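You operate a simulated robot arm through the tools that you are given. There is no shell and no other tool. Be economical: measure what you need, move in short steps, check, and stop when the job is done.

The job below is to be done with a simulated robot arm. You get a single attempt, and the scene is never put back.

TASK
Make room on the top of the short bench for the blue filter. At the end: the glass with the yellow band stands where the brown square bottle (marked "L 27") stood; the brown square bottle stands on top of the silver steel pad; the blue filter stands where the open tin stood; the open tin is on the lamp table; whatever was shut is shut again. Leave all else as you found it, and nothing knocked over.

Only the result counts: the job must be done as asked and must still hold three seconds after the hand-in. Knocking over, shifting, dropping, spilling or breaking anything else fails it.

THE ROBOT
A 6-joint arm with a two-finger parallel gripper, fixed in place. Base frame: the origin is at the foot of the arm, x ahead of it, y to its left, z up. Units: m, rad, N and s.
Its first joint turns from -1.152 to 1.152 rad. Payload 2.7 kg.
Tool frame: the origin (TCP) lies between the finger pads and is the grasp point; the fingertips stand 0.023 m ahead of it; z points along the fingers, y is the line along which they close. The gripper opens to 0.094 m. The fingers are 0.038 m wide and 0.01 m thick; the gripper's body (0.054 by 0.096 m) begins 0.039 m behind the TCP.
Orientation is told as [roll, pitch, yaw] about the base's x, y, z axes, in that order, counted from this pose: with the fingers straight down and closing along the base's y, the tool's x points along the base's -x, its y along +y and its z along -z.

THE INTERFACE
- The arm moves only by the tool move_arm. Its argument "motion" is a list of rows, each an object (a shift or turn left out is 0, a gripper value left out holds the last) with "translation": the shift along the base's x, y, z in m, a list of three; "rotation": the turn, a rotation vector about the base's x, y, z in rad, a list of three. In form: [{"translation": [x, y, z], "rotation": [rx, ry, rz]}, ...]. A call has 1 to 20 rows; each row is the pose to reach, as a shift and turn from the pose commanded when the call began. "hand" is the gripper command, from -1 (fully open) to 1 (shut), values between in proportion, set as the call begins (left out, the last holds). Rows are played at 5 a second. More than 0.05 m and 0.15 rad between two rows, or a gripper value outside its range, and nothing of the call is played. A pose out of reach is approached as far as the arm can. The call stops where the force on the tool passes 40 N (or 10 N more than at its start, if that is more) or the arm is blocked; 0.2 s more then pass. Each finger travels about 0.045 m/s and halts on what it meets, pressing with about 25 N; the grip force reading is that of the motor and also rises with nothing between the fingers. The clock runs only during rows and for 0.2 s after the last one: add rows that repeat a pose to give the fingers time. The reply holds the time, the measured pose of the TCP, the force on the tool along the base axes, the opening and the grip force, in the units named above and with some noise.
- Cameras (640 x 400 px; columns grow to the right, rows downward): "scene" is fixed at [0.0835, -0.4535, 1.3858]; the picture's right is [0.61, -0.80, 0.00], its down [-0.59, -0.45, -0.66] and it looks along [0.53, 0.40, -0.75] (base axes); focal length 239 px, centre (320, 200). "wrist" rides on the gripper at [-0.039, 0, -0.044] in the tool frame; the picture's right is [0.00, -1.00, 0.00], its down [0.97, 0.00, -0.24] and it looks along [0.24, 0.00, 0.97] (tool axes); focal length 218 px, centre (320, 200).
- get_image(camera): a new picture of that camera. It takes no simulated time.
- probe_pixels(camera, pixels): for up to 12 pixels [column, row] of the newest picture of that camera ("zoom" is the newest enlarged one), the place [x, y, z] in the base frame of the surface seen there, good to about 0.002 m. It takes no simulated time.
- enlarge(camera, box): a new picture of the part [left, top, right, bottom] of that camera's present view, enlarged. It takes no simulated time.
- job_done(): hands the job in; it is judged then, once.

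Keep the steps short. Do not move on a guess: measure, check each grasp and each placing, and mend mistakes. In all there are 80 turns and 54 pictures (those below and enlarged ones count). Leave the gripper open and the arm clear of the work at the hand-in unless told otherwise, and finish with a single line.

The tools are called after "Call:" as a command line: name --argument value ..., lists and objects as JSON in quotes. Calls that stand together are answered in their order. move_arm: Moves the arm, as the interface text tells. Its arguments: {"type":"object","properties":{"motion":{"type":"array","items":{"type":"object","properties":{"translation":{"type":"array","items":{"type":"number"}},"rotation":{"type":"array","items":{"type":"number"}}}}},"hand":{"type":"number"}},"required":["motion"]} The other tools are called the same way: get_image (camera) takes a picture; probe_pixels (camera, pixels) gives the place of the surface under pixels of a picture; enlarge (camera, box) takes an enlarged picture of a part of a camera's view; job_done () hands the job in.

At the start:

```text
clock: 0.0
tool_pos: [0.4054, 0.0202, 1.1131]
tool_rot: [0.0, 0.0, 0.002]
contact_force: [0.4, 0.0, -0.2]
gripper_width: 0.0939
gripper_force: 0.0
```

scene: 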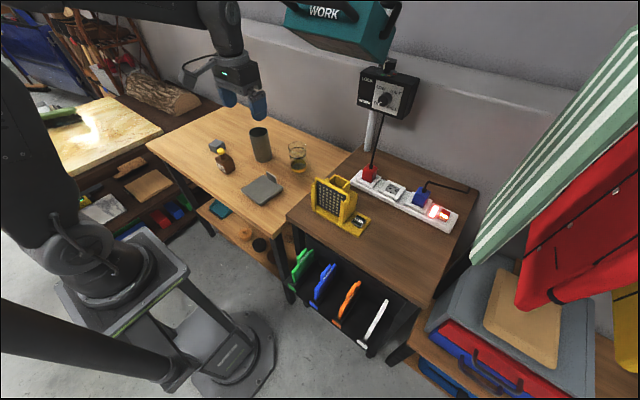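
wrist: 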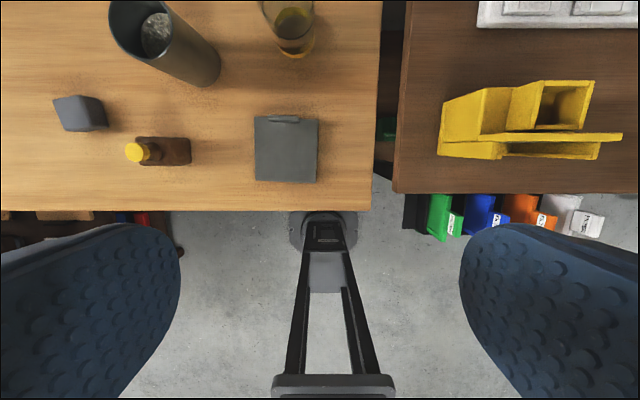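

I'll look closer at the two tables and the slots below the right one.

Call:
enlarge --camera "scene" --box '[180, 100, 340, 220]'

Call:
enlarge --camera "scene" --box '[270, 150, 470, 360]'

Call:
enlarge --camera "scene" --box '[0, 0, 320, 280]'

```text
3.33 times, centred on (260, 160) of scene
```

zoom: 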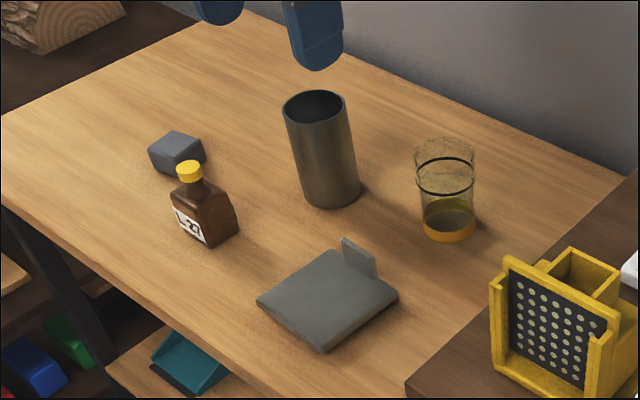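

```text
1.90 times, centred on (370, 255) of scene
```

zoom: 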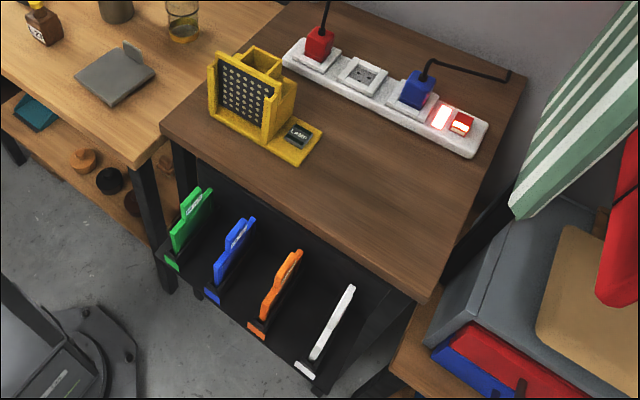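

```text
1.43 times, centred on (160, 140) of scene
```

zoom: 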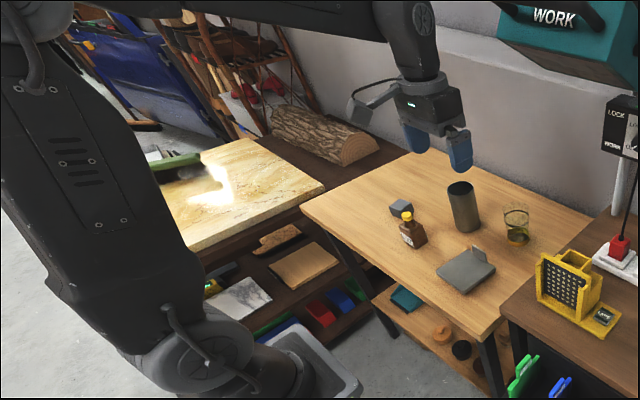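

Next, the wrist view of the bench objects, the control box, and the filter rack in more detail.

Call:
enlarge --camera "wrist" --box '[40, 0, 340, 200]'

Call:
enlarge --camera "scene" --box '[275, 230, 405, 360]'

Call:
enlarge --camera "scene" --box '[280, 0, 440, 120]'

Call:
enlarge --camera "wrist" --box '[380, 60, 640, 250]'

```text
2.00 times, centred on (190, 100) of wrist
```

zoom: 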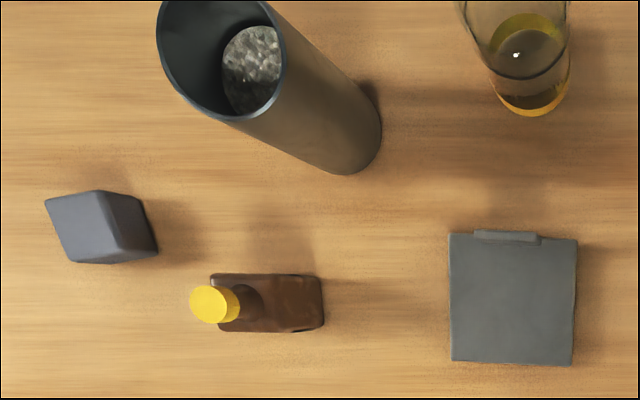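

```text
3.08 times, centred on (340, 295) of scene
```

zoom: 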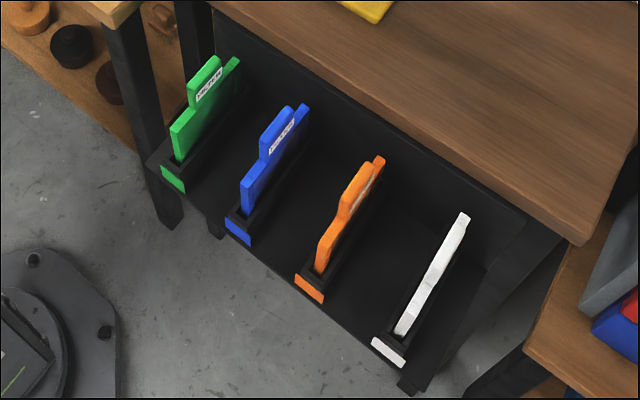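

```text
3.33 times, centred on (360, 60) of scene
```

zoom: 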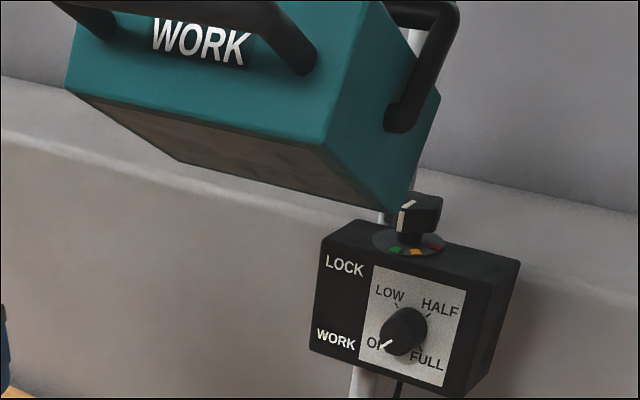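

```text
2.11 times, centred on (510, 155) of wrist
```

zoom: 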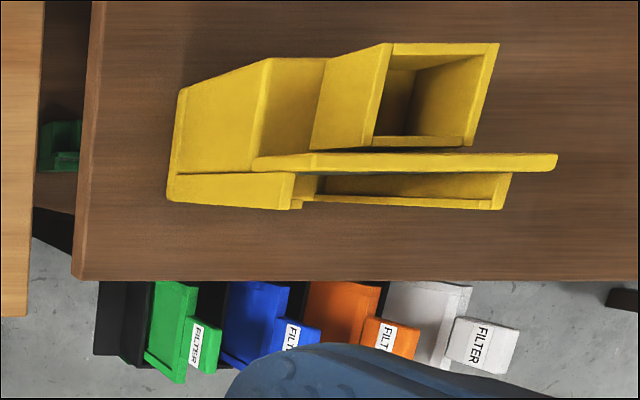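

I'll measure the bench objects from the wrist view and the tin, glass, filter and lamp table from the scene view.

Call:
probe_pixels --camera "wrist" --pixels '[[135, 152], [180, 140], [188, 163], [188, 140], [146, 163], [258, 120], [316, 122], [313, 180], [257, 178], [284, 117], [80, 108], [280, 150]]'

Call:
probe_pixels --camera "scene" --pixels '[[260, 129], [250, 133], [269, 133], [265, 158], [262, 145], [297, 170], [297, 145], [297, 152], [289, 150], [305, 150], [240, 160], [380, 220]]'

Call:
probe_pixels --camera "scene" --pixels '[[317, 290], [325, 280], [331, 274], [337, 267], [318, 303], [329, 265], [294, 285], [347, 318], [350, 300], [300, 272], [312, 298], [340, 290]]'

```text
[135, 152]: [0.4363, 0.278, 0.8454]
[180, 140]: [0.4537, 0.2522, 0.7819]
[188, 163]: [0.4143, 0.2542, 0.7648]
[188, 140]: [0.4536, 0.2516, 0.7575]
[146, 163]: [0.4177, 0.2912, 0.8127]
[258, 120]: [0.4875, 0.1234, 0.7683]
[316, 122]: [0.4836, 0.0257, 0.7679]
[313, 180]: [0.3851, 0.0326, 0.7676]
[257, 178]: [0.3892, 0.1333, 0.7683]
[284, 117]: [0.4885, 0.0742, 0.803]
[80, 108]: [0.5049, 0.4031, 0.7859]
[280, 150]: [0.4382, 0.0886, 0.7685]
```

```text
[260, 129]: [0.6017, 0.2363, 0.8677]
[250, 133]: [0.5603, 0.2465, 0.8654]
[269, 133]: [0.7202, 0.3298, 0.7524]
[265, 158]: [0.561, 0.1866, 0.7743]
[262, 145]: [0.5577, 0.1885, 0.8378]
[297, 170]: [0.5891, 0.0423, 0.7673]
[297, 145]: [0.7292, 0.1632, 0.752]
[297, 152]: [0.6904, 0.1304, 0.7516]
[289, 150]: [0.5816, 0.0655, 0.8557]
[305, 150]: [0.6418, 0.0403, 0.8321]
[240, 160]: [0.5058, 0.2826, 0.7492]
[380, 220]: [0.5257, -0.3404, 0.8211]
```

```text
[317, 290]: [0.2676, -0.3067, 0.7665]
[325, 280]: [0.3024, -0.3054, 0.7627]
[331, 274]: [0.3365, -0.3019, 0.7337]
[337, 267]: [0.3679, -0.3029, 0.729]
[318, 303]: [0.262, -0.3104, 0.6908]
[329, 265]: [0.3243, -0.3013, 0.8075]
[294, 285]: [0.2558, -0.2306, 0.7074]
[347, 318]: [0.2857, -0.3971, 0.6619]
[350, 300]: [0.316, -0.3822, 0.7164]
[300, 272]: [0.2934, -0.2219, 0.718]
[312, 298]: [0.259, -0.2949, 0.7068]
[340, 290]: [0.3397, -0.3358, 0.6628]
```

Bench top is at z≈0.75, lamp table ≈0.82, and the blue filter sits at (0.32, -0.305). I'll move to a lower hover between the bottle and the tin for better measurements.

Call:
move_arm --hand -1 --motion '[{"translation": [0.02, 0.04, -0.01]}, {"translation": [0.04, 0.08, -0.02]}, {"translation": [0.06, 0.12, -0.03]}, {"translation": [0.08, 0.16, -0.04]}, {"translation": [0.095, 0.2, -0.05]}, {"translation": [0.095, 0.2, -0.05]}]'

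Call:
get_image --camera "wrist"

```text
clock: 1.4
tool_pos: [0.5, 0.221, 1.0635]
tool_rot: [0.001, 0.0, 0.001]
contact_force: [0.7, -0.6, 0.0]
gripper_width: 0.094
gripper_force: 0.1
```

```text
44 pictures are left
```

wrist: 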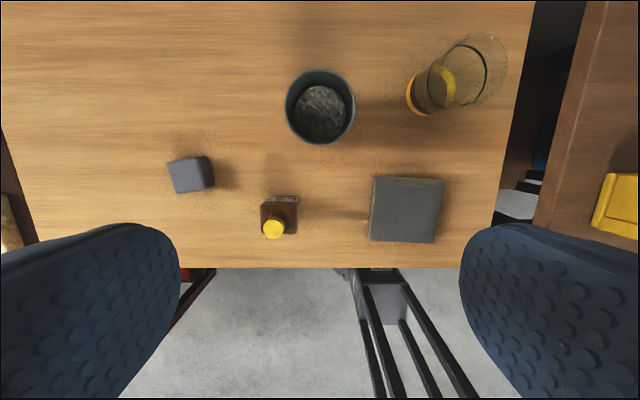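

I'll enlarge this view of the bench items and probe it for edges.

Call:
enlarge --camera "wrist" --box '[240, 50, 360, 250]'

Call:
enlarge --camera "wrist" --box '[350, 20, 530, 130]'

Call:
probe_pixels --camera "wrist" --pixels '[[273, 228], [264, 205], [296, 203], [296, 230], [264, 230], [280, 198], [320, 70], [287, 105], [353, 105], [320, 142], [320, 110], [310, 95]]'

```text
2.00 times, centred on (300, 150) of wrist
```

zoom: 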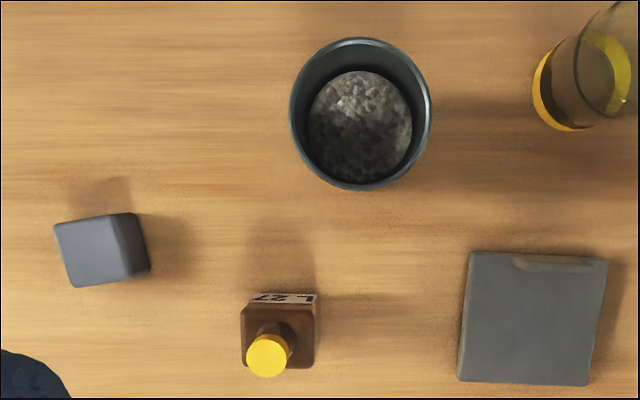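

```text
3.56 times, centred on (440, 75) of wrist
```

zoom: 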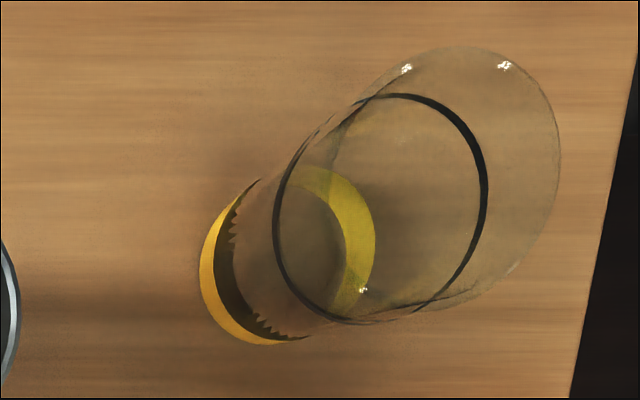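

```text
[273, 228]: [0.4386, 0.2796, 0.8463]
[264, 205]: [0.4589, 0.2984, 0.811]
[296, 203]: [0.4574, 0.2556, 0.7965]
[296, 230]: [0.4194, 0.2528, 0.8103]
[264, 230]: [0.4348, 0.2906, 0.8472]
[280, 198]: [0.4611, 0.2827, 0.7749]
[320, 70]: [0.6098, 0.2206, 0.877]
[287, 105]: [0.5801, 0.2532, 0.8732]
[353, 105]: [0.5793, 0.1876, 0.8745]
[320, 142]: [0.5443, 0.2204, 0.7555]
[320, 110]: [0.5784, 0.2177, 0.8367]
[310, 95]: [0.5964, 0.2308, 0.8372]
```

The bottle centre is about (0.438, 0.277) with its shoulder at 0.811 and cap top at 0.847. The tin centre is about (0.577, 0.220) with its rim at 0.876. Next I'll hover over the bottle.

Call:
move_arm --motion '[{"translation": [-0.02, 0.018, -0.035]}, {"translation": [-0.04, 0.036, -0.07]}, {"translation": [-0.062, 0.056, -0.105]}, {"translation": [-0.062, 0.056, -0.145]}, {"translation": [-0.062, 0.056, -0.163]}, {"translation": [-0.062, 0.056, -0.163]}]'

Call:
get_image --camera "wrist"

```text
clock: 2.8
tool_pos: [0.4361, 0.2763, 0.9002]
tool_rot: [0.0, -0.001, 0.001]
contact_force: [-0.4, -1.1, 0.0]
gripper_width: 0.0942
gripper_force: 0.1
```

```text
41 pictures are left
```

wrist: 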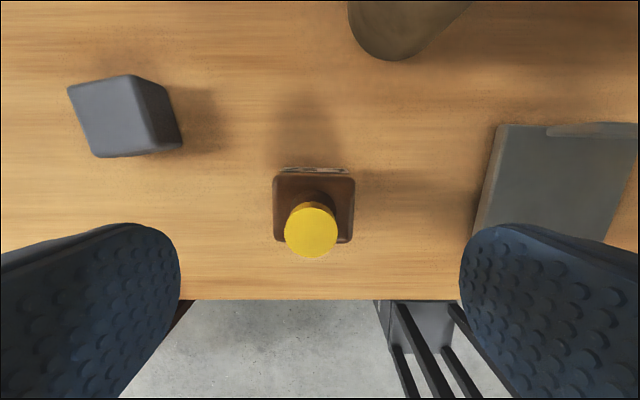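

The bottle sits at columns 273–354, slightly left of centre. I'll probe its edges to refine the centre.

Call:
probe_pixels --camera "wrist" --pixels '[[276, 205], [352, 205], [277, 180], [350, 180], [350, 238], [278, 238], [310, 232], [290, 232], [333, 232], [310, 250], [110, 100], [300, 176]]'

```text
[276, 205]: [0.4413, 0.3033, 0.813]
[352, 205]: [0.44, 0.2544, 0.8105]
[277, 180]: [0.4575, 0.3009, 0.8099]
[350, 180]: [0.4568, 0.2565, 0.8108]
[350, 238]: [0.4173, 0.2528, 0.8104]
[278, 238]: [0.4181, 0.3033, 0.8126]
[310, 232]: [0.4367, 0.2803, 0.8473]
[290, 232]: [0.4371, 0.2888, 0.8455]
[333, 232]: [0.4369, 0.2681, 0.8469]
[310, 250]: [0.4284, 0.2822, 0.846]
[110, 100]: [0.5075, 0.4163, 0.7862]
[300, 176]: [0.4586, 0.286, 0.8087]
```

Bottle centre is (0.4375, 0.279), width about 0.05. I'll shift 3 mm in +y, lower to TCP z≈0.814, then close.

Call:
move_arm --motion '[{"translation": [0, 0.003, -0.03]}, {"translation": [0, 0.003, -0.06]}, {"translation": [0, 0.003, -0.078]}, {"translation": [0, 0.003, -0.086]}, {"translation": [0, 0.003, -0.086]}]'

Call:
move_arm --hand 1 --motion '[{}, {}, {}, {}, {}, {}]'

```text
clock: 4.0
tool_pos: [0.4377, 0.2799, 0.8145]
tool_rot: [0.001, -0.001, 0.001]
contact_force: [0.9, -0.5, -0.5]
gripper_width: 0.0943
gripper_force: 0.0
```

```text
clock: 5.4
tool_pos: [0.4381, 0.2799, 0.8156]
tool_rot: [0.0, 0.0, -0.001]
contact_force: [-0.7, 1.0, -0.4]
gripper_width: 0.0538
gripper_force: 25.3
```

The grip holds at 0.054 m and 25 N. Next I lift the bottle and check.

Call:
move_arm --motion '[{"translation": [0, 0, 0.025]}, {"translation": [0, 0, 0.05]}, {"translation": [0, 0, 0.08]}, {"translation": [0, -0.04, 0.08]}, {"translation": [0, -0.08, 0.08]}, {"translation": [-0.002, -0.12, 0.08]}, {"translation": [-0.003, -0.16, 0.08]}, {"translation": [-0.003, -0.2, 0.08]}, {"translation": [-0.003, -0.2, 0.08]}]'

Call:
get_image --camera "scene"

Call:
get_image --camera "wrist"

```text
clock: 7.4
tool_pos: [0.4342, 0.0786, 0.8958]
tool_rot: [0.0, 0.0, 0.0]
contact_force: [0.3, -0.4, -2.7]
gripper_width: 0.0538
gripper_force: 25.0
```

```text
40 pictures are left
```

scene: 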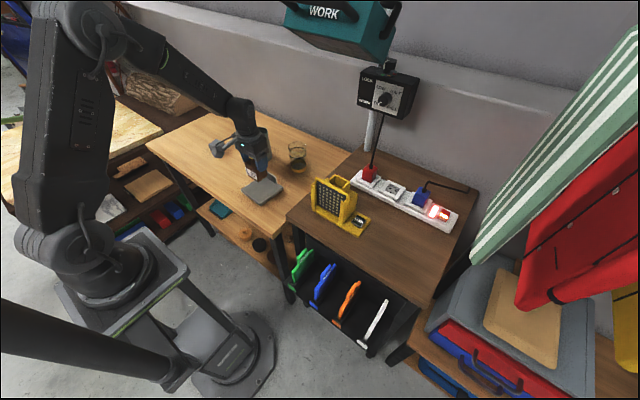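

```text
39 pictures are left
```

wrist: 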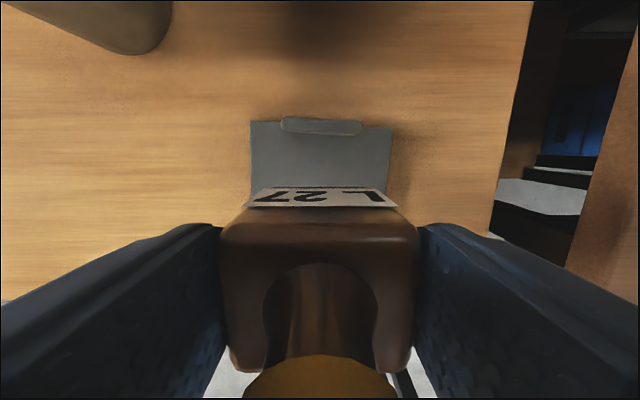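

The bottle is held upright and centred over the pad. Lowering it gently now.

Call:
move_arm --motion '[{"translation": [0, 0, -0.03]}, {"translation": [0, 0, -0.05]}, {"translation": [0, 0, -0.057]}, {"translation": [0, 0, -0.06]}, {"translation": [0, 0, -0.061]}, {"translation": [0, 0, -0.061]}]'

```text
clock: 8.8
tool_pos: [0.435, 0.08, 0.8336]
tool_rot: [-0.001, -0.001, 0.0]
contact_force: [1.1, 0.1, -2.9]
gripper_width: 0.0537
gripper_force: 25.0
```

It still carries full weight (−2.9 N), so there's no contact yet. Lowering in millimetres.

Call:
move_arm --motion '[{"translation": [0, 0, -0.001]}, {"translation": [0, 0, -0.001]}]'

Call:
move_arm --motion '[{"translation": [0, 0, -0.001]}, {"translation": [0, 0, -0.001]}]'

```text
clock: 9.4
tool_pos: [0.4347, 0.0797, 0.8321]
tool_rot: [0.0, 0.002, 0.001]
contact_force: [-0.5, -0.8, -2.8]
gripper_width: 0.0536
gripper_force: 25.3
```

```text
clock: 10.0
tool_pos: [0.435, 0.0799, 0.8337]
tool_rot: [0.0, 0.001, -0.001]
contact_force: [-5.5, -1.4, 15.3]
gripper_width: 0.0537
gripper_force: 24.9
```

Contact reads +15 N, so the bottle is on the pad. I'll open and rise straight up.

Call:
move_arm --hand -1 --motion '[{"translation": [0, 0, 0.0005]}, {"translation": [0, 0, 0.0005]}, {"translation": [0, 0, 0.0005]}, {"translation": [0, 0, 0.0005]}, {"translation": [0, 0, 0.0005]}]'

Call:
move_arm --motion '[{"translation": [0, 0, 0.03]}, {"translation": [0, 0, 0.07]}, {"translation": [0, 0, 0.11]}, {"translation": [0, 0, 0.11]}]'

Call:
get_image --camera "wrist"

```text
clock: 11.2
tool_pos: [0.4339, 0.0795, 0.8322]
tool_rot: [0.001, -0.001, -0.001]
contact_force: [0.1, 0.2, -0.2]
gripper_width: 0.0943
gripper_force: 0.0
```

```text
clock: 12.2
tool_pos: [0.4347, 0.0785, 0.943]
tool_rot: [0.0, -0.001, 0.001]
contact_force: [0.0, -0.9, 0.4]
gripper_width: 0.0938
gripper_force: 0.1
```

```text
38 pictures are left
```

wrist: 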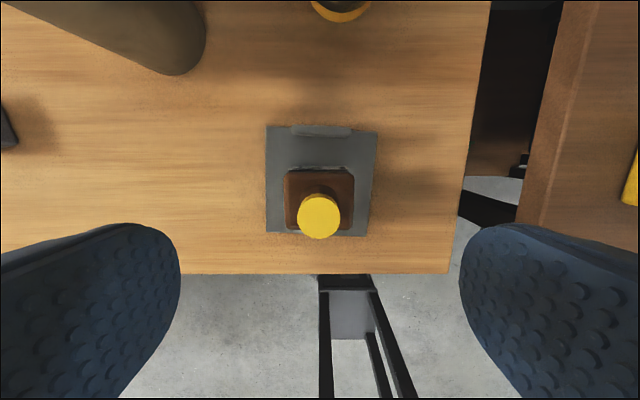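

The bottle stands upright on the pad. Next I'll hover near the glass to measure it.

Call:
move_arm --motion '[{"translation": [0.03, -0.01, 0.025]}, {"translation": [0.07, -0.02, 0.05]}, {"translation": [0.11, -0.025, 0.06]}, {"translation": [0.145, -0.028, 0.06]}, {"translation": [0.145, -0.028, 0.06]}]'

Call:
enlarge --camera "wrist" --box '[220, 60, 420, 220]'

```text
clock: 13.4
tool_pos: [0.5798, 0.0503, 1.0023]
tool_rot: [-0.001, 0.002, 0.001]
contact_force: [-0.1, 0.2, 0.4]
gripper_width: 0.0941
gripper_force: 0.1
```

```text
2.50 times, centred on (320, 140) of wrist
```

zoom: 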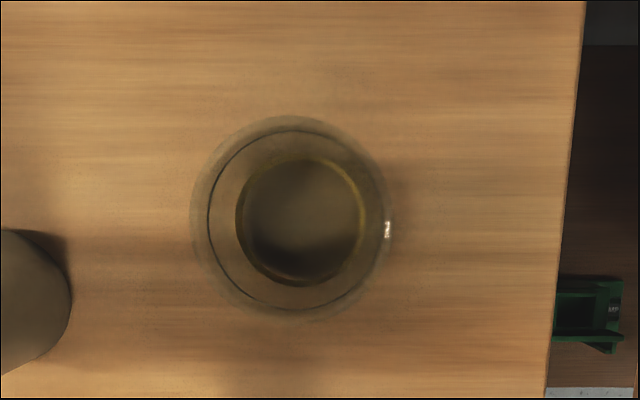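

Glass rim circle centre is near zoom (290,218). Working through the camera geometry gives a centre of about (0.618, 0.060) and radius 0.036. I'll verify by probing.

Call:
probe_pixels --camera "zoom" --pixels '[[194, 218], [386, 245], [290, 120], [290, 316], [210, 218], [376, 218], [290, 132], [300, 158], [238, 222], [362, 222], [300, 222], [300, 284]]'

Call:
enlarge --camera "scene" --box '[270, 120, 330, 190]'

```text
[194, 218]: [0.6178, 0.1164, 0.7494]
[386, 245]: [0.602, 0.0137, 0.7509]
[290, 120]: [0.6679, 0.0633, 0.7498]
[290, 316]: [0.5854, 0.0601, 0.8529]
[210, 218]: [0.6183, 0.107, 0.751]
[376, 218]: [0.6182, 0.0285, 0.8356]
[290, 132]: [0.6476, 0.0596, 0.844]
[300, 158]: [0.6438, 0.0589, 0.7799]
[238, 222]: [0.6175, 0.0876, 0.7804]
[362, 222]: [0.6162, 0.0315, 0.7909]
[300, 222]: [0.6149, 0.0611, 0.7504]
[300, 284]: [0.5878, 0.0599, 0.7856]
```

```text
5.71 times, centred on (300, 155) of scene
```

zoom: 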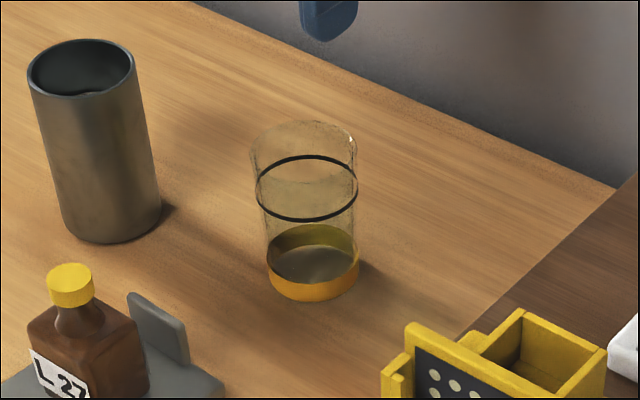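

Glass centre is (0.616, 0.060), with a radius of about 0.033 and rim at z≈0.857. I'll align above it and descend halfway, checking reach.

Call:
move_arm --motion '[{"translation": [0.018, 0.005, -0.02]}, {"translation": [0.0365, 0.009, -0.05]}, {"translation": [0.0365, 0.009, -0.08]}, {"translation": [0.0365, 0.009, -0.1]}, {"translation": [0.0365, 0.009, -0.1]}]'

Call:
get_image --camera "wrist"

```text
clock: 14.6
tool_pos: [0.6165, 0.0608, 0.9033]
tool_rot: [0.0, 0.001, 0.0]
contact_force: [-0.1, 0.4, 1.2]
gripper_width: 0.0939
gripper_force: 0.1
```

```text
35 pictures are left
```

wrist: 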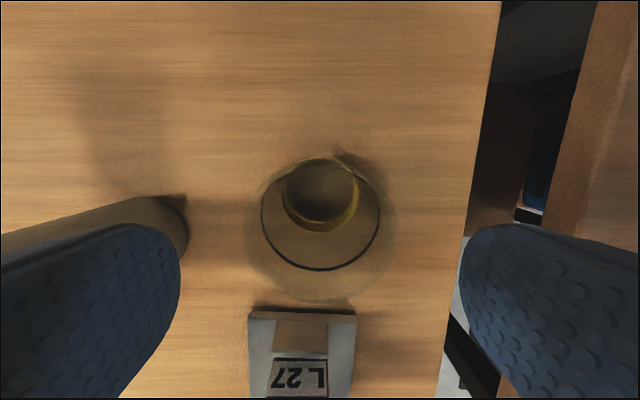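

Reach is fine and the glass is centred (rim columns 245–395). I'll descend to TCP z≈0.835 and close.

Call:
move_arm --motion '[{"translation": [0, 0, -0.03]}, {"translation": [0, 0, -0.055]}, {"translation": [0, 0, -0.068]}, {"translation": [0, 0, -0.068]}]'

Call:
move_arm --hand 1 --motion '[{}, {}, {}, {}, {}]'

```text
clock: 15.6
tool_pos: [0.6169, 0.062, 0.834]
tool_rot: [-0.001, 0.0, 0.0]
contact_force: [-0.4, -0.5, -0.3]
gripper_width: 0.0938
gripper_force: 0.1
```

```text
clock: 16.8
tool_pos: [0.616, 0.0618, 0.8337]
tool_rot: [0.0, 0.0, -0.001]
contact_force: [-0.4, -1.2, 0.8]
gripper_width: 0.068
gripper_force: 25.2
```

The grip holds at 0.068 m. I'll lift 0.15 m to clear the tin and bottle, then carry it over to the old bottle spot.

Call:
move_arm --motion '[{"translation": [0, 0, 0.02]}, {"translation": [0, 0, 0.05]}, {"translation": [0, 0, 0.085]}, {"translation": [0, 0, 0.12]}, {"translation": [0, 0, 0.15]}, {"translation": [-0.025, 0.03, 0.15]}, {"translation": [-0.05, 0.06, 0.15]}, {"translation": [-0.076, 0.093, 0.15]}, {"translation": [-0.102, 0.125, 0.15]}, {"translation": [-0.128, 0.156, 0.15]}, {"translation": [-0.154, 0.188, 0.15]}, {"translation": [-0.179, 0.218, 0.15]}, {"translation": [-0.179, 0.218, 0.15]}]'

Call:
get_image --camera "scene"

Call:
get_image --camera "wrist"

```text
clock: 19.6
tool_pos: [0.4364, 0.2771, 0.985]
tool_rot: [-0.001, 0.0, -0.001]
contact_force: [0.0, 0.2, -1.3]
gripper_width: 0.068
gripper_force: 25.0
```

```text
34 pictures are left
```

scene: 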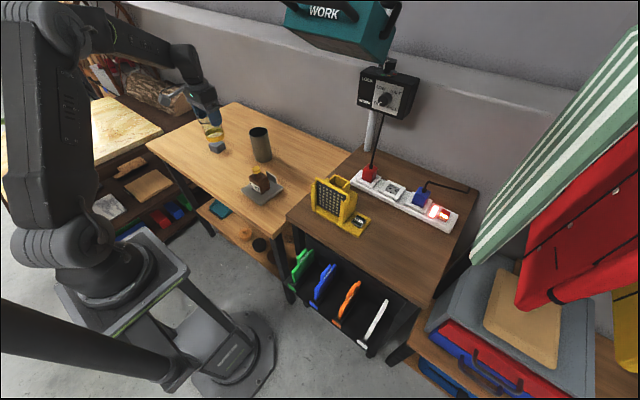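

```text
33 pictures are left
```

wrist: 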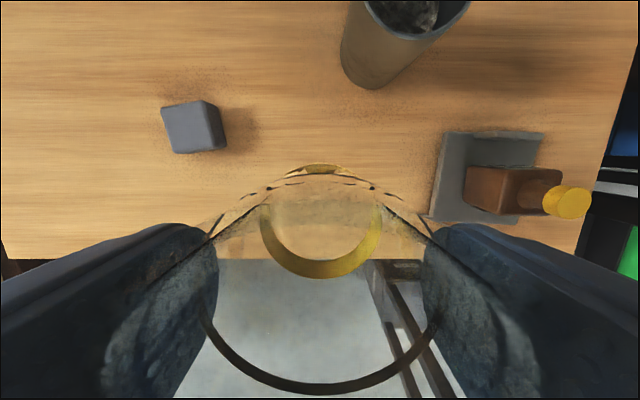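

The glass is held upright and the space below is clear; the grey cube is well off to the left. Lowering to just above the bench.

Call:
move_arm --motion '[{"translation": [0, 0.001, -0.04]}, {"translation": [0, 0.001, -0.08]}, {"translation": [0, 0.001, -0.115]}, {"translation": [0, 0.001, -0.135]}, {"translation": [0, 0.001, -0.145]}, {"translation": [0, 0.001, -0.148]}, {"translation": [0, 0.001, -0.148]}]'

Call:
move_arm --motion '[{"translation": [0, 0, -0.001]}, {"translation": [0, 0, -0.001]}]'

Call:
move_arm --motion '[{"translation": [0, 0, -0.001]}, {"translation": [0, 0, -0.001]}]'

```text
clock: 21.2
tool_pos: [0.4384, 0.2789, 0.8366]
tool_rot: [0.0, 0.001, 0.001]
contact_force: [-0.1, 0.3, -1.4]
gripper_width: 0.0679
gripper_force: 25.0
```

```text
clock: 21.8
tool_pos: [0.4382, 0.28, 0.8359]
tool_rot: [-0.001, 0.001, 0.001]
contact_force: [0.3, 0.2, -2.2]
gripper_width: 0.068
gripper_force: 25.0
```

```text
clock: 22.4
tool_pos: [0.437, 0.2786, 0.8349]
tool_rot: [0.0, 0.0, 0.001]
contact_force: [-1.1, -1.4, 1.1]
gripper_width: 0.0679
gripper_force: 25.0
```

The load is coming off (+1.1 N), so it is just touching. One more half millimetre, then release.

Call:
move_arm --motion '[{"translation": [0, 0, -0.0005]}, {"translation": [0, 0, -0.0005]}]'

Call:
move_arm --hand -1 --motion '[{}, {}, {}, {}, {}]'

Call:
move_arm --motion '[{"translation": [0, 0, 0.03]}, {"translation": [0, 0, 0.07]}, {"translation": [0, 0, 0.11]}, {"translation": [0, 0, 0.14]}, {"translation": [0, 0, 0.14]}]'

Call:
get_image --camera "wrist"

```text
clock: 23.0
tool_pos: [0.4373, 0.2783, 0.8343]
tool_rot: [0.0, -0.002, 0.0]
contact_force: [-2.2, -2.1, 6.0]
gripper_width: 0.0679
gripper_force: 25.1
```

```text
clock: 24.2
tool_pos: [0.4375, 0.2799, 0.8344]
tool_rot: [-0.001, 0.0, 0.0]
contact_force: [-0.4, -0.2, 0.0]
gripper_width: 0.0941
gripper_force: 0.1
```

```text
clock: 25.4
tool_pos: [0.4369, 0.2802, 0.9741]
tool_rot: [0.001, 0.0, 0.0]
contact_force: [0.6, -0.2, 0.3]
gripper_width: 0.0941
gripper_force: 0.2
```

```text
32 pictures are left
```

wrist: 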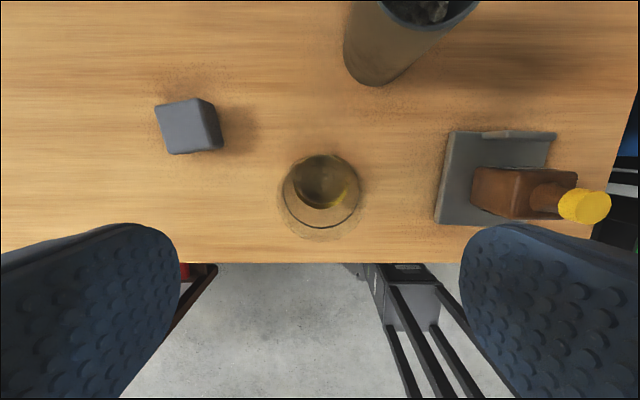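

The glass stands where the bottle stood. Before moving the tin I'll probe the lamp table: its edges, the yellow holder, the power strip and the overhead objects.

Call:
probe_pixels --camera "scene" --pixels '[[288, 216], [405, 303], [475, 190], [400, 240], [380, 250], [360, 225], [318, 182], [350, 210], [455, 225], [400, 200], [388, 105], [335, 40]]'

Call:
probe_pixels --camera "scene" --pixels '[[345, 235], [365, 212], [330, 180], [315, 208], [345, 183], [358, 185], [440, 215], [430, 280], [445, 250], [415, 225], [425, 235], [395, 222]]'

```text
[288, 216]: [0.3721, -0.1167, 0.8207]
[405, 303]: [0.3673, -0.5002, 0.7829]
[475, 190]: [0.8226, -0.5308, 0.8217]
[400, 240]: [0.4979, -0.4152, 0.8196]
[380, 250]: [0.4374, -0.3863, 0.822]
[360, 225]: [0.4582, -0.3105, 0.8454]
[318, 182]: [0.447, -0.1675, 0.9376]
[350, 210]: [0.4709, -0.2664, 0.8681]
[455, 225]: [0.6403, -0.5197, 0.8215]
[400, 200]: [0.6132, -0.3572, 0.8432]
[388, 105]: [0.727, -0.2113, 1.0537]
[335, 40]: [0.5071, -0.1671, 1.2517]
```

```text
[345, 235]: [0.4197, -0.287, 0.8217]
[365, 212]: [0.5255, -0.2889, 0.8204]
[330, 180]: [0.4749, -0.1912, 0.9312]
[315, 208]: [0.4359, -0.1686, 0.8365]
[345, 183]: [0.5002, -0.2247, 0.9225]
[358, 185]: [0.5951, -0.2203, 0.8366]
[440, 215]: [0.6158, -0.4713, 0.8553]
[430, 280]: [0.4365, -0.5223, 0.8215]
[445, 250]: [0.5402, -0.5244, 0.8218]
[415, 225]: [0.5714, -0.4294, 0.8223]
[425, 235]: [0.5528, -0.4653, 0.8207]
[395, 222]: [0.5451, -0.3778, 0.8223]
```

The lamp table spans x 0.37–0.82 and y −0.12 to −0.52 at z 0.821. The clear spot in front of the strip and to the right of the yellow holder is (0.44, −0.415). Now I'll hover over the tin.

Call:
move_arm --motion '[{"translation": [0.045, -0.018, 0]}, {"translation": [0.085, -0.036, 0]}, {"translation": [0.12, -0.05, 0]}, {"translation": [0.14, -0.06, 0]}, {"translation": [0.14, -0.06, -0.02]}, {"translation": [0.14, -0.06, -0.02]}]'

Call:
get_image --camera "wrist"

```text
clock: 26.8
tool_pos: [0.5776, 0.2189, 0.9526]
tool_rot: [-0.001, 0.0, 0.001]
contact_force: [-0.1, -0.2, 0.0]
gripper_width: 0.0939
gripper_force: 0.1
```

```text
31 pictures are left
```

wrist: 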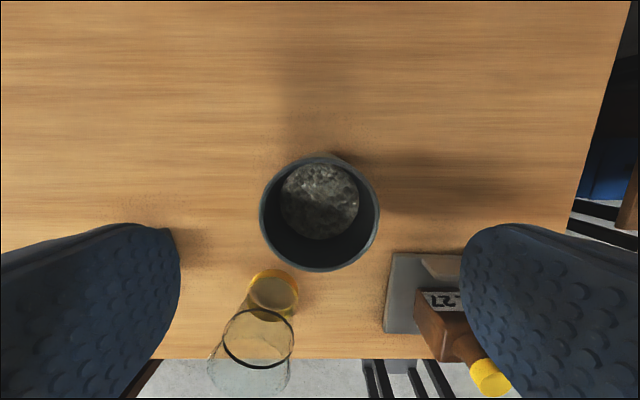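

I'll probe the tin rim on all four sides and its base to pin down the centre.

Call:
probe_pixels --camera "wrist" --pixels '[[262, 213], [378, 213], [320, 158], [320, 269], [263, 220], [376, 220], [300, 160], [300, 268], [340, 160], [340, 267], [320, 200], [320, 285]]'

```text
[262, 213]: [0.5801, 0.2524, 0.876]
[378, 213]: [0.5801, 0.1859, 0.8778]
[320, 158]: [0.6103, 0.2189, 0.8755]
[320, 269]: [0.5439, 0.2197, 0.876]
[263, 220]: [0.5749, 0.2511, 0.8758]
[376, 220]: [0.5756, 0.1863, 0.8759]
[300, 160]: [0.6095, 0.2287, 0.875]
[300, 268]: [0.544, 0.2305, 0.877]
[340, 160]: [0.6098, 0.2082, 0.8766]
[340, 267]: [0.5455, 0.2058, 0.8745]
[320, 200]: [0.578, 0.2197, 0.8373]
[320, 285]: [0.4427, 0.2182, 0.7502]
```

The tin centre is (0.577, 0.219), radius 0.0335, rim 0.876. I'm centred over it, so I descend to z≈0.847 and close.

Call:
move_arm --motion '[{"translation": [0, 0, -0.04]}, {"translation": [0, 0, -0.075]}, {"translation": [0, 0, -0.095]}, {"translation": [0, 0, -0.106]}, {"translation": [0, 0, -0.106]}]'

Call:
move_arm --hand 1 --motion '[{}, {}, {}, {}, {}]'

Call:
move_arm --motion '[{"translation": [0, 0, 0.01]}, {"translation": [0, 0, 0.03]}, {"translation": [0, 0, 0.06]}, {"translation": [0, 0, 0.06]}]'

```text
clock: 28.0
tool_pos: [0.5776, 0.219, 0.8479]
tool_rot: [0.0, -0.001, 0.0]
contact_force: [-0.6, 0.6, -0.8]
gripper_width: 0.0941
gripper_force: 0.0
```

```text
clock: 29.2
tool_pos: [0.5766, 0.2172, 0.8481]
tool_rot: [0.0, 0.001, 0.0]
contact_force: [0.3, 0.3, 0.0]
gripper_width: 0.0703
gripper_force: 25.1
```

```text
clock: 30.2
tool_pos: [0.5767, 0.2198, 0.9061]
tool_rot: [0.0, -0.001, 0.001]
contact_force: [-0.4, 0.5, -2.2]
gripper_width: 0.07
gripper_force: 25.2
```

The tin is held with its weight at about 2.2 N. I'll raise it so its bottom is near 0.90 and bring it back over the bench to x≈0.35.

Call:
move_arm --motion '[{"translation": [0, 0, 0.03]}, {"translation": [0, 0, 0.065]}, {"translation": [0, 0, 0.1]}, {"translation": [-0.025, -0.02, 0.1]}, {"translation": [-0.058, -0.045, 0.1]}, {"translation": [-0.09, -0.07, 0.1]}, {"translation": [-0.122, -0.095, 0.1]}, {"translation": [-0.154, -0.12, 0.1]}, {"translation": [-0.186, -0.145, 0.1]}, {"translation": [-0.21, -0.165, 0.1]}, {"translation": [-0.23, -0.18, 0.1]}, {"translation": [-0.23, -0.18, 0.1]}]'

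Call:
move_arm --motion '[{"translation": [-0.005, -0.02, 0]}, {"translation": [-0.01, -0.06, 0]}, {"translation": [-0.01, -0.1, 0]}, {"translation": [-0.01, -0.14, 0]}, {"translation": [-0.01, -0.18, 0]}, {"translation": [-0.01, -0.22, 0]}, {"translation": [-0.01, -0.26, 0]}, {"translation": [-0.01, -0.3, 0]}, {"translation": [-0.01, -0.34, 0]}, {"translation": [-0.01, -0.38, 0]}, {"translation": [-0.01, -0.42, 0]}, {"translation": [-0.01, -0.455, 0]}, {"translation": [-0.01, -0.455, 0]}]'

Call:
get_image --camera "scene"

Call:
get_image --camera "wrist"

```text
clock: 32.8
tool_pos: [0.3464, 0.0389, 1.0072]
tool_rot: [0.001, 0.001, 0.001]
contact_force: [0.9, 0.4, -2.8]
gripper_width: 0.0704
gripper_force: 25.1
```

```text
clock: 35.6
tool_pos: [0.3373, -0.416, 1.0078]
tool_rot: [0.001, -0.001, 0.001]
contact_force: [0.1, -0.6, -3.3]
gripper_width: 0.0703
gripper_force: 25.4
```

```text
30 pictures are left
```

scene: 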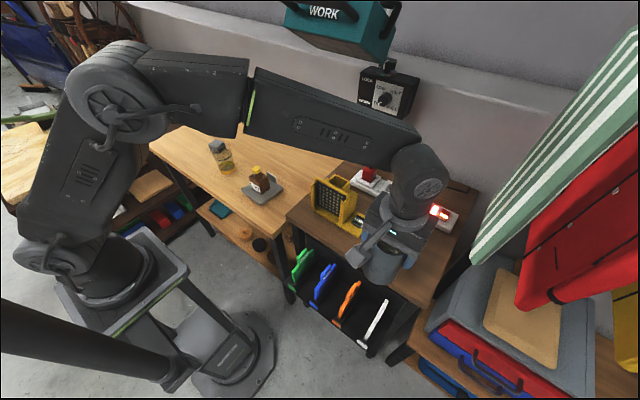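

```text
29 pictures are left
```

wrist: 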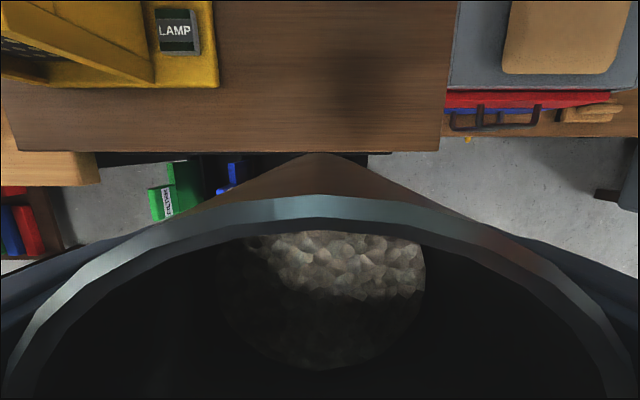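

All upright. I'll probe the yellow base's corner, the table edges and the target floor before going in over the table.

Call:
probe_pixels --camera "wrist" --pixels '[[215, 84], [213, 20], [180, 35], [120, 60], [300, 140], [438, 140], [320, 60], [320, 148]]'

```text
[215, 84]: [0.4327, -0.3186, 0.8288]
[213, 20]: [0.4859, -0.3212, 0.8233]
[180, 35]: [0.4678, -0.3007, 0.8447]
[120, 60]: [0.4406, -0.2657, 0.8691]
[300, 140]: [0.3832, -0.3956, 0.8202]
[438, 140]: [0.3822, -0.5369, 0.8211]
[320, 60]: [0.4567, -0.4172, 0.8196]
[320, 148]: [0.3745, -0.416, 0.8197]
```

Clear: the yellow base ends at y≈−0.32. I move in to x=0.44 and lower to just above the table.

Call:
move_arm --motion '[{"translation": [0.035, 0, 0]}, {"translation": [0.07, 0, 0]}, {"translation": [0.103, 0, 0]}, {"translation": [0.103, 0, -0.03]}, {"translation": [0.103, 0, -0.06]}, {"translation": [0.103, 0, -0.08]}, {"translation": [0.103, 0, -0.085]}, {"translation": [0.103, 0, -0.085]}]'

Call:
move_arm --motion '[{"translation": [0, 0, -0.001]}, {"translation": [0, 0, -0.002]}, {"translation": [0, 0, -0.002]}]'

Call:
move_arm --motion '[{"translation": [0, 0, -0.001]}, {"translation": [0, 0, -0.001]}]'

```text
clock: 37.4
tool_pos: [0.4391, -0.4158, 0.923]
tool_rot: [-0.001, 0.002, 0.001]
contact_force: [0.3, -0.9, -3.0]
gripper_width: 0.0706
gripper_force: 25.1
```

```text
clock: 38.2
tool_pos: [0.4407, -0.416, 0.9205]
tool_rot: [0.001, -0.001, 0.0]
contact_force: [0.5, -0.6, -3.5]
gripper_width: 0.07
gripper_force: 24.9
```

```text
clock: 38.8
tool_pos: [0.4407, -0.4166, 0.9203]
tool_rot: [0.001, 0.001, -0.001]
contact_force: [0.7, 1.2, -3.0]
gripper_width: 0.0703
gripper_force: 25.5
```

Still hanging free (−3 N), so I keep going down in 1 mm steps.

Call:
move_arm --motion '[{"translation": [0, 0, -0.001]}, {"translation": [0, 0, -0.001]}]'

Call:
move_arm --motion '[{"translation": [0, 0, -0.001]}, {"translation": [0, 0, -0.001]}]'

```text
clock: 39.4
tool_pos: [0.4416, -0.416, 0.919]
tool_rot: [-0.001, 0.001, 0.0]
contact_force: [0.5, -0.3, -2.9]
gripper_width: 0.07
gripper_force: 25.0
```

```text
clock: 40.0
tool_pos: [0.4411, -0.4155, 0.9191]
tool_rot: [0.0, 0.001, -0.001]
contact_force: [0.4, -0.3, -2.5]
gripper_width: 0.0702
gripper_force: 25.3
```

Call:
move_arm --motion '[{"translation": [0, 0, -0.001]}, {"translation": [0, 0, -0.001]}]'

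```text
clock: 40.6
tool_pos: [0.4408, -0.4161, 0.9175]
tool_rot: [0.0, -0.001, 0.001]
contact_force: [-2.6, 1.5, 4.8]
gripper_width: 0.0702
gripper_force: 25.3
```

Contact now (+4.8 N): the tin is on the lamp table. I'll open, rise, and look.

Call:
move_arm --hand -1 --motion '[{}, {}, {}, {}, {}]'

Call:
move_arm --motion '[{"translation": [0, 0, 0.03]}, {"translation": [0, 0, 0.07]}, {"translation": [0, 0, 0.1]}, {"translation": [-0.04, 0.02, 0.1]}, {"translation": [-0.08, 0.055, 0.1]}, {"translation": [-0.12, 0.085, 0.1]}, {"translation": [-0.14, 0.11, 0.09]}, {"translation": [-0.14, 0.11, 0.09]}]'

Call:
get_image --camera "wrist"

Call:
get_image --camera "scene"

```text
clock: 41.8
tool_pos: [0.4396, -0.4163, 0.9174]
tool_rot: [0.001, -0.001, 0.001]
contact_force: [-0.1, 0.4, -0.3]
gripper_width: 0.094
gripper_force: 0.0
```

```text
refused: row 5 steps farther than a row can; nothing moved
```

```text
28 pictures are left
```

wrist: 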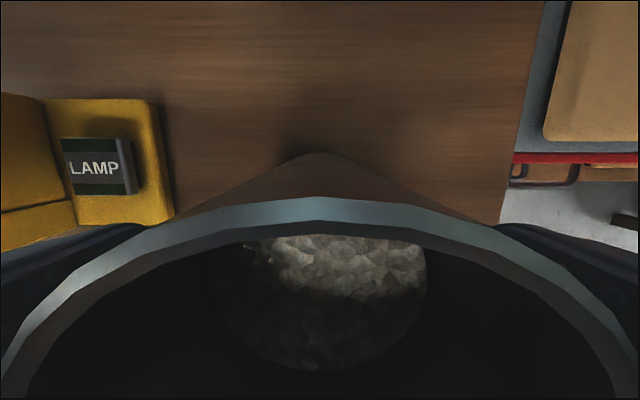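

```text
27 pictures are left
```

scene: 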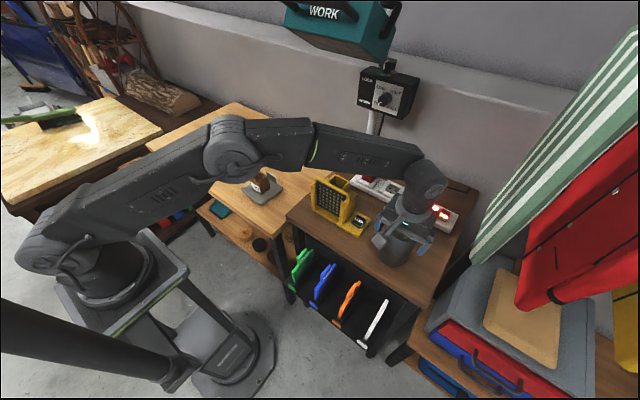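

The fingers are open, but the retreat was refused because one row was too long. I'll resend it in shorter steps, rising first and then going back to above the blue filter.

Call:
move_arm --motion '[{"translation": [0, 0, 0.03]}, {"translation": [0, 0, 0.07]}, {"translation": [0, 0, 0.1]}, {"translation": [-0.035, 0.025, 0.1]}, {"translation": [-0.07, 0.05, 0.1]}, {"translation": [-0.1, 0.08, 0.1]}, {"translation": [-0.13, 0.11, 0.1]}, {"translation": [-0.13, 0.11, 0.1]}]'

Call:
get_image --camera "wrist"

```text
clock: 43.6
tool_pos: [0.3098, -0.3057, 1.0167]
tool_rot: [-0.001, 0.002, 0.0]
contact_force: [-0.8, -0.6, 0.1]
gripper_width: 0.0943
gripper_force: 0.0
```

```text
26 pictures are left
```

wrist: 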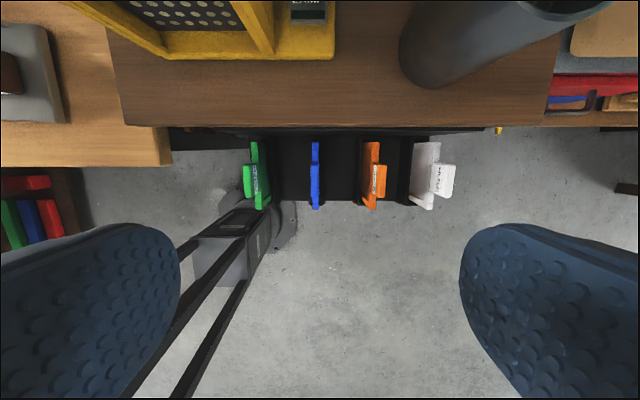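

The tin stands upright on the lamp table. I'll enlarge the filters now.

Call:
enlarge --camera "wrist" --box '[230, 110, 390, 220]'

Call:
probe_pixels --camera "zoom" --pixels '[[300, 140], [300, 170], [310, 230], [300, 230], [312, 280], [300, 300], [310, 200], [316, 340], [308, 370], [283, 240], [345, 240], [320, 50]]'

```text
3.64 times, centred on (310, 165) of wrist
```

zoom: 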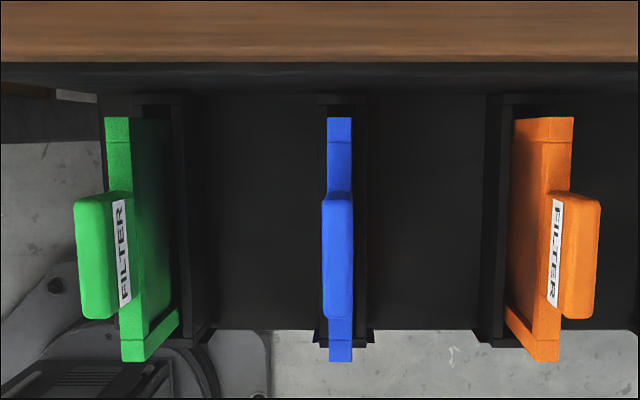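

```text
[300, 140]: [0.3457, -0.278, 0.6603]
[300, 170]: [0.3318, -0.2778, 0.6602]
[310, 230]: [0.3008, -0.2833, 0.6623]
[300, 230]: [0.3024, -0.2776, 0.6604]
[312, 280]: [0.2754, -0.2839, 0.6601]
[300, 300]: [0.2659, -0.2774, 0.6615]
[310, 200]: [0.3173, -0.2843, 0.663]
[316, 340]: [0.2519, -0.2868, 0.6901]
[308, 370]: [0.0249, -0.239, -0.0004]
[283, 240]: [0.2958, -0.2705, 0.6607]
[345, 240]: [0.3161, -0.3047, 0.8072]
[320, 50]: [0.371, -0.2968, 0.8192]
```

Blue tab is at zoom columns 322–353, rows 190–318; the plate at rows 117–360. Probing along it.

Call:
probe_pixels --camera "zoom" --pixels '[[330, 200], [348, 200], [337, 250], [325, 250], [350, 250], [327, 305], [348, 305], [332, 125], [348, 125], [334, 352], [349, 352], [340, 170]]'

```text
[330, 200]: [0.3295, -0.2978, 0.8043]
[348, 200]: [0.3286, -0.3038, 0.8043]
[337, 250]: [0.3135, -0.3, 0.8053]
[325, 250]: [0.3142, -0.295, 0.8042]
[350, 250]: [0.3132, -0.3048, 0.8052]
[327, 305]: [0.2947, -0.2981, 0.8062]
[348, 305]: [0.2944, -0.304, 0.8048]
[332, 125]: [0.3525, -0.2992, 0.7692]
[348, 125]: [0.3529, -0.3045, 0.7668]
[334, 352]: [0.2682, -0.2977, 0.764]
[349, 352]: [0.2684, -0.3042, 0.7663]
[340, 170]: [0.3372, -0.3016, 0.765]
```

The filter tab spans x 0.292–0.332 at y≈−0.300, about 10 mm thick, top 0.8055. I'll narrow the fingers to about 40 mm to spare the neighbours, align, and come down to z≈0.85.

Call:
move_arm --hand 0.15 --motion '[{"translation": [0, 0.003, -0.03]}, {"translation": [0, 0.005, -0.07]}, {"translation": [0, 0.005, -0.11]}, {"translation": [0, 0.005, -0.14]}, {"translation": [0, 0.005, -0.165]}, {"translation": [0, 0.005, -0.165]}]'

Call:
get_image --camera "wrist"

Call:
enlarge --camera "scene" --box '[260, 170, 440, 330]'

```text
clock: 45.0
tool_pos: [0.3117, -0.301, 0.8524]
tool_rot: [0.0, 0.0, -0.001]
contact_force: [0.4, 0.0, 0.0]
gripper_width: 0.0403
gripper_force: 0.1
```

```text
24 pictures are left
```

wrist: 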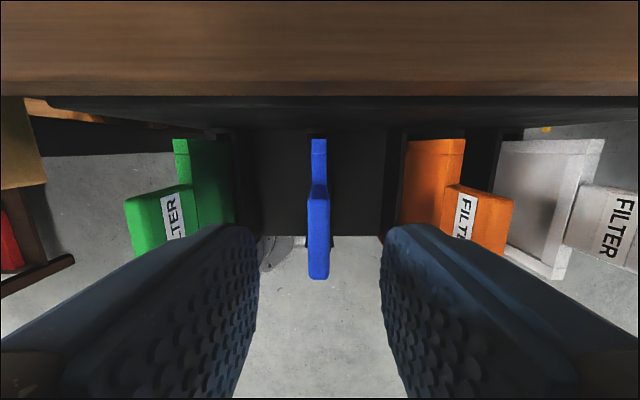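

```text
2.50 times, centred on (350, 250) of scene
```

zoom: 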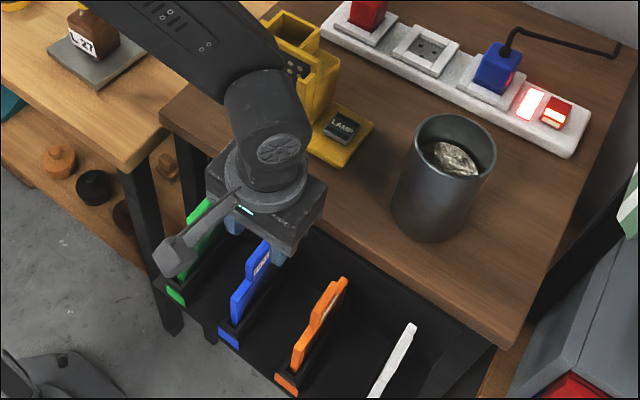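

A bracket sticks out from the gripper near zoom (180,255), over the green filter. I'll probe its height before going lower.

Call:
probe_pixels --camera "zoom" --pixels '[[175, 258], [185, 245], [210, 220], [245, 210], [165, 265], [200, 230], [240, 195], [270, 110], [195, 255], [250, 258], [280, 262], [300, 200]]'

Call:
probe_pixels --camera "wrist" --pixels '[[318, 185], [312, 230], [325, 230], [318, 270], [318, 150], [313, 150], [325, 150], [318, 200], [140, 215], [500, 215], [320, 85], [330, 30]]'

```text
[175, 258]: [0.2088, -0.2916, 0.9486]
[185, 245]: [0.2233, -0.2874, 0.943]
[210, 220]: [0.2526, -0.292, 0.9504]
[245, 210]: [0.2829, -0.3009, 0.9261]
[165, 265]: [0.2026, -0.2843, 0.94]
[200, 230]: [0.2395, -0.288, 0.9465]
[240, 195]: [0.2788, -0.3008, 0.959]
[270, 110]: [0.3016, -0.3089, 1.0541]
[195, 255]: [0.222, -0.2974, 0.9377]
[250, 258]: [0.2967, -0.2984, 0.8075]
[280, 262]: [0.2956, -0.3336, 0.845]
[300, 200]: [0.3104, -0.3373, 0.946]
```

```text
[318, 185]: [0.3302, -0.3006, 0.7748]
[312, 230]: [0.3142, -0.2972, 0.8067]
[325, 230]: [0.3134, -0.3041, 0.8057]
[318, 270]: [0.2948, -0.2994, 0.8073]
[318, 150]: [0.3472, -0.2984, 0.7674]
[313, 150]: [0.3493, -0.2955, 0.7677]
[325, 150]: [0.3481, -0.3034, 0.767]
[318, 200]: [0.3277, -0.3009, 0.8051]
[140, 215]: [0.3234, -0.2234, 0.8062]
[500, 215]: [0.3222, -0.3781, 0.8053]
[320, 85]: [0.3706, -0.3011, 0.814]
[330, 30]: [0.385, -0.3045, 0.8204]
```

The bracket is about 0.09 above the TCP, so it's clear. The tab's y≈−0.300 matches. I descend to z≈0.780 and close.

Call:
move_arm --motion '[{"translation": [-0.001, 0.001, -0.03]}, {"translation": [-0.001, 0.001, -0.055]}, {"translation": [-0.001, 0.001, -0.072]}, {"translation": [-0.001, 0.001, -0.072]}]'

Call:
move_arm --hand 1 --motion '[{}, {}, {}, {}]'

```text
clock: 46.0
tool_pos: [0.3092, -0.3014, 0.7799]
tool_rot: [0.0, 0.001, -0.002]
contact_force: [-0.2, -0.4, 0.1]
gripper_width: 0.0399
gripper_force: 0.0
```

```text
clock: 47.0
tool_pos: [0.3084, -0.3003, 0.7793]
tool_rot: [-0.001, 0.001, -0.002]
contact_force: [0.4, -0.5, 0.1]
gripper_width: 0.0094
gripper_force: 25.1
```

The filter is gripped at 9.4 mm. I lift slowly to feel whether anything holds it.

Call:
move_arm --motion '[{"translation": [0, 0, 0.01]}, {"translation": [0, 0, 0.02]}, {"translation": [0, 0, 0.03]}, {"translation": [0, 0, 0.03]}]'

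Call:
enlarge --camera "scene" --box '[260, 170, 440, 330]'

```text
clock: 48.0
tool_pos: [0.309, -0.2995, 0.809]
tool_rot: [-0.001, -0.001, 0.0]
contact_force: [0.3, -0.4, -1.3]
gripper_width: 0.0091
gripper_force: 24.6
```

```text
2.50 times, centred on (350, 250) of scene
```

zoom: 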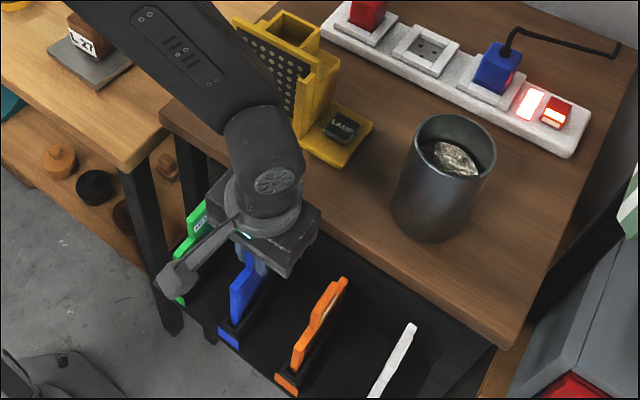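

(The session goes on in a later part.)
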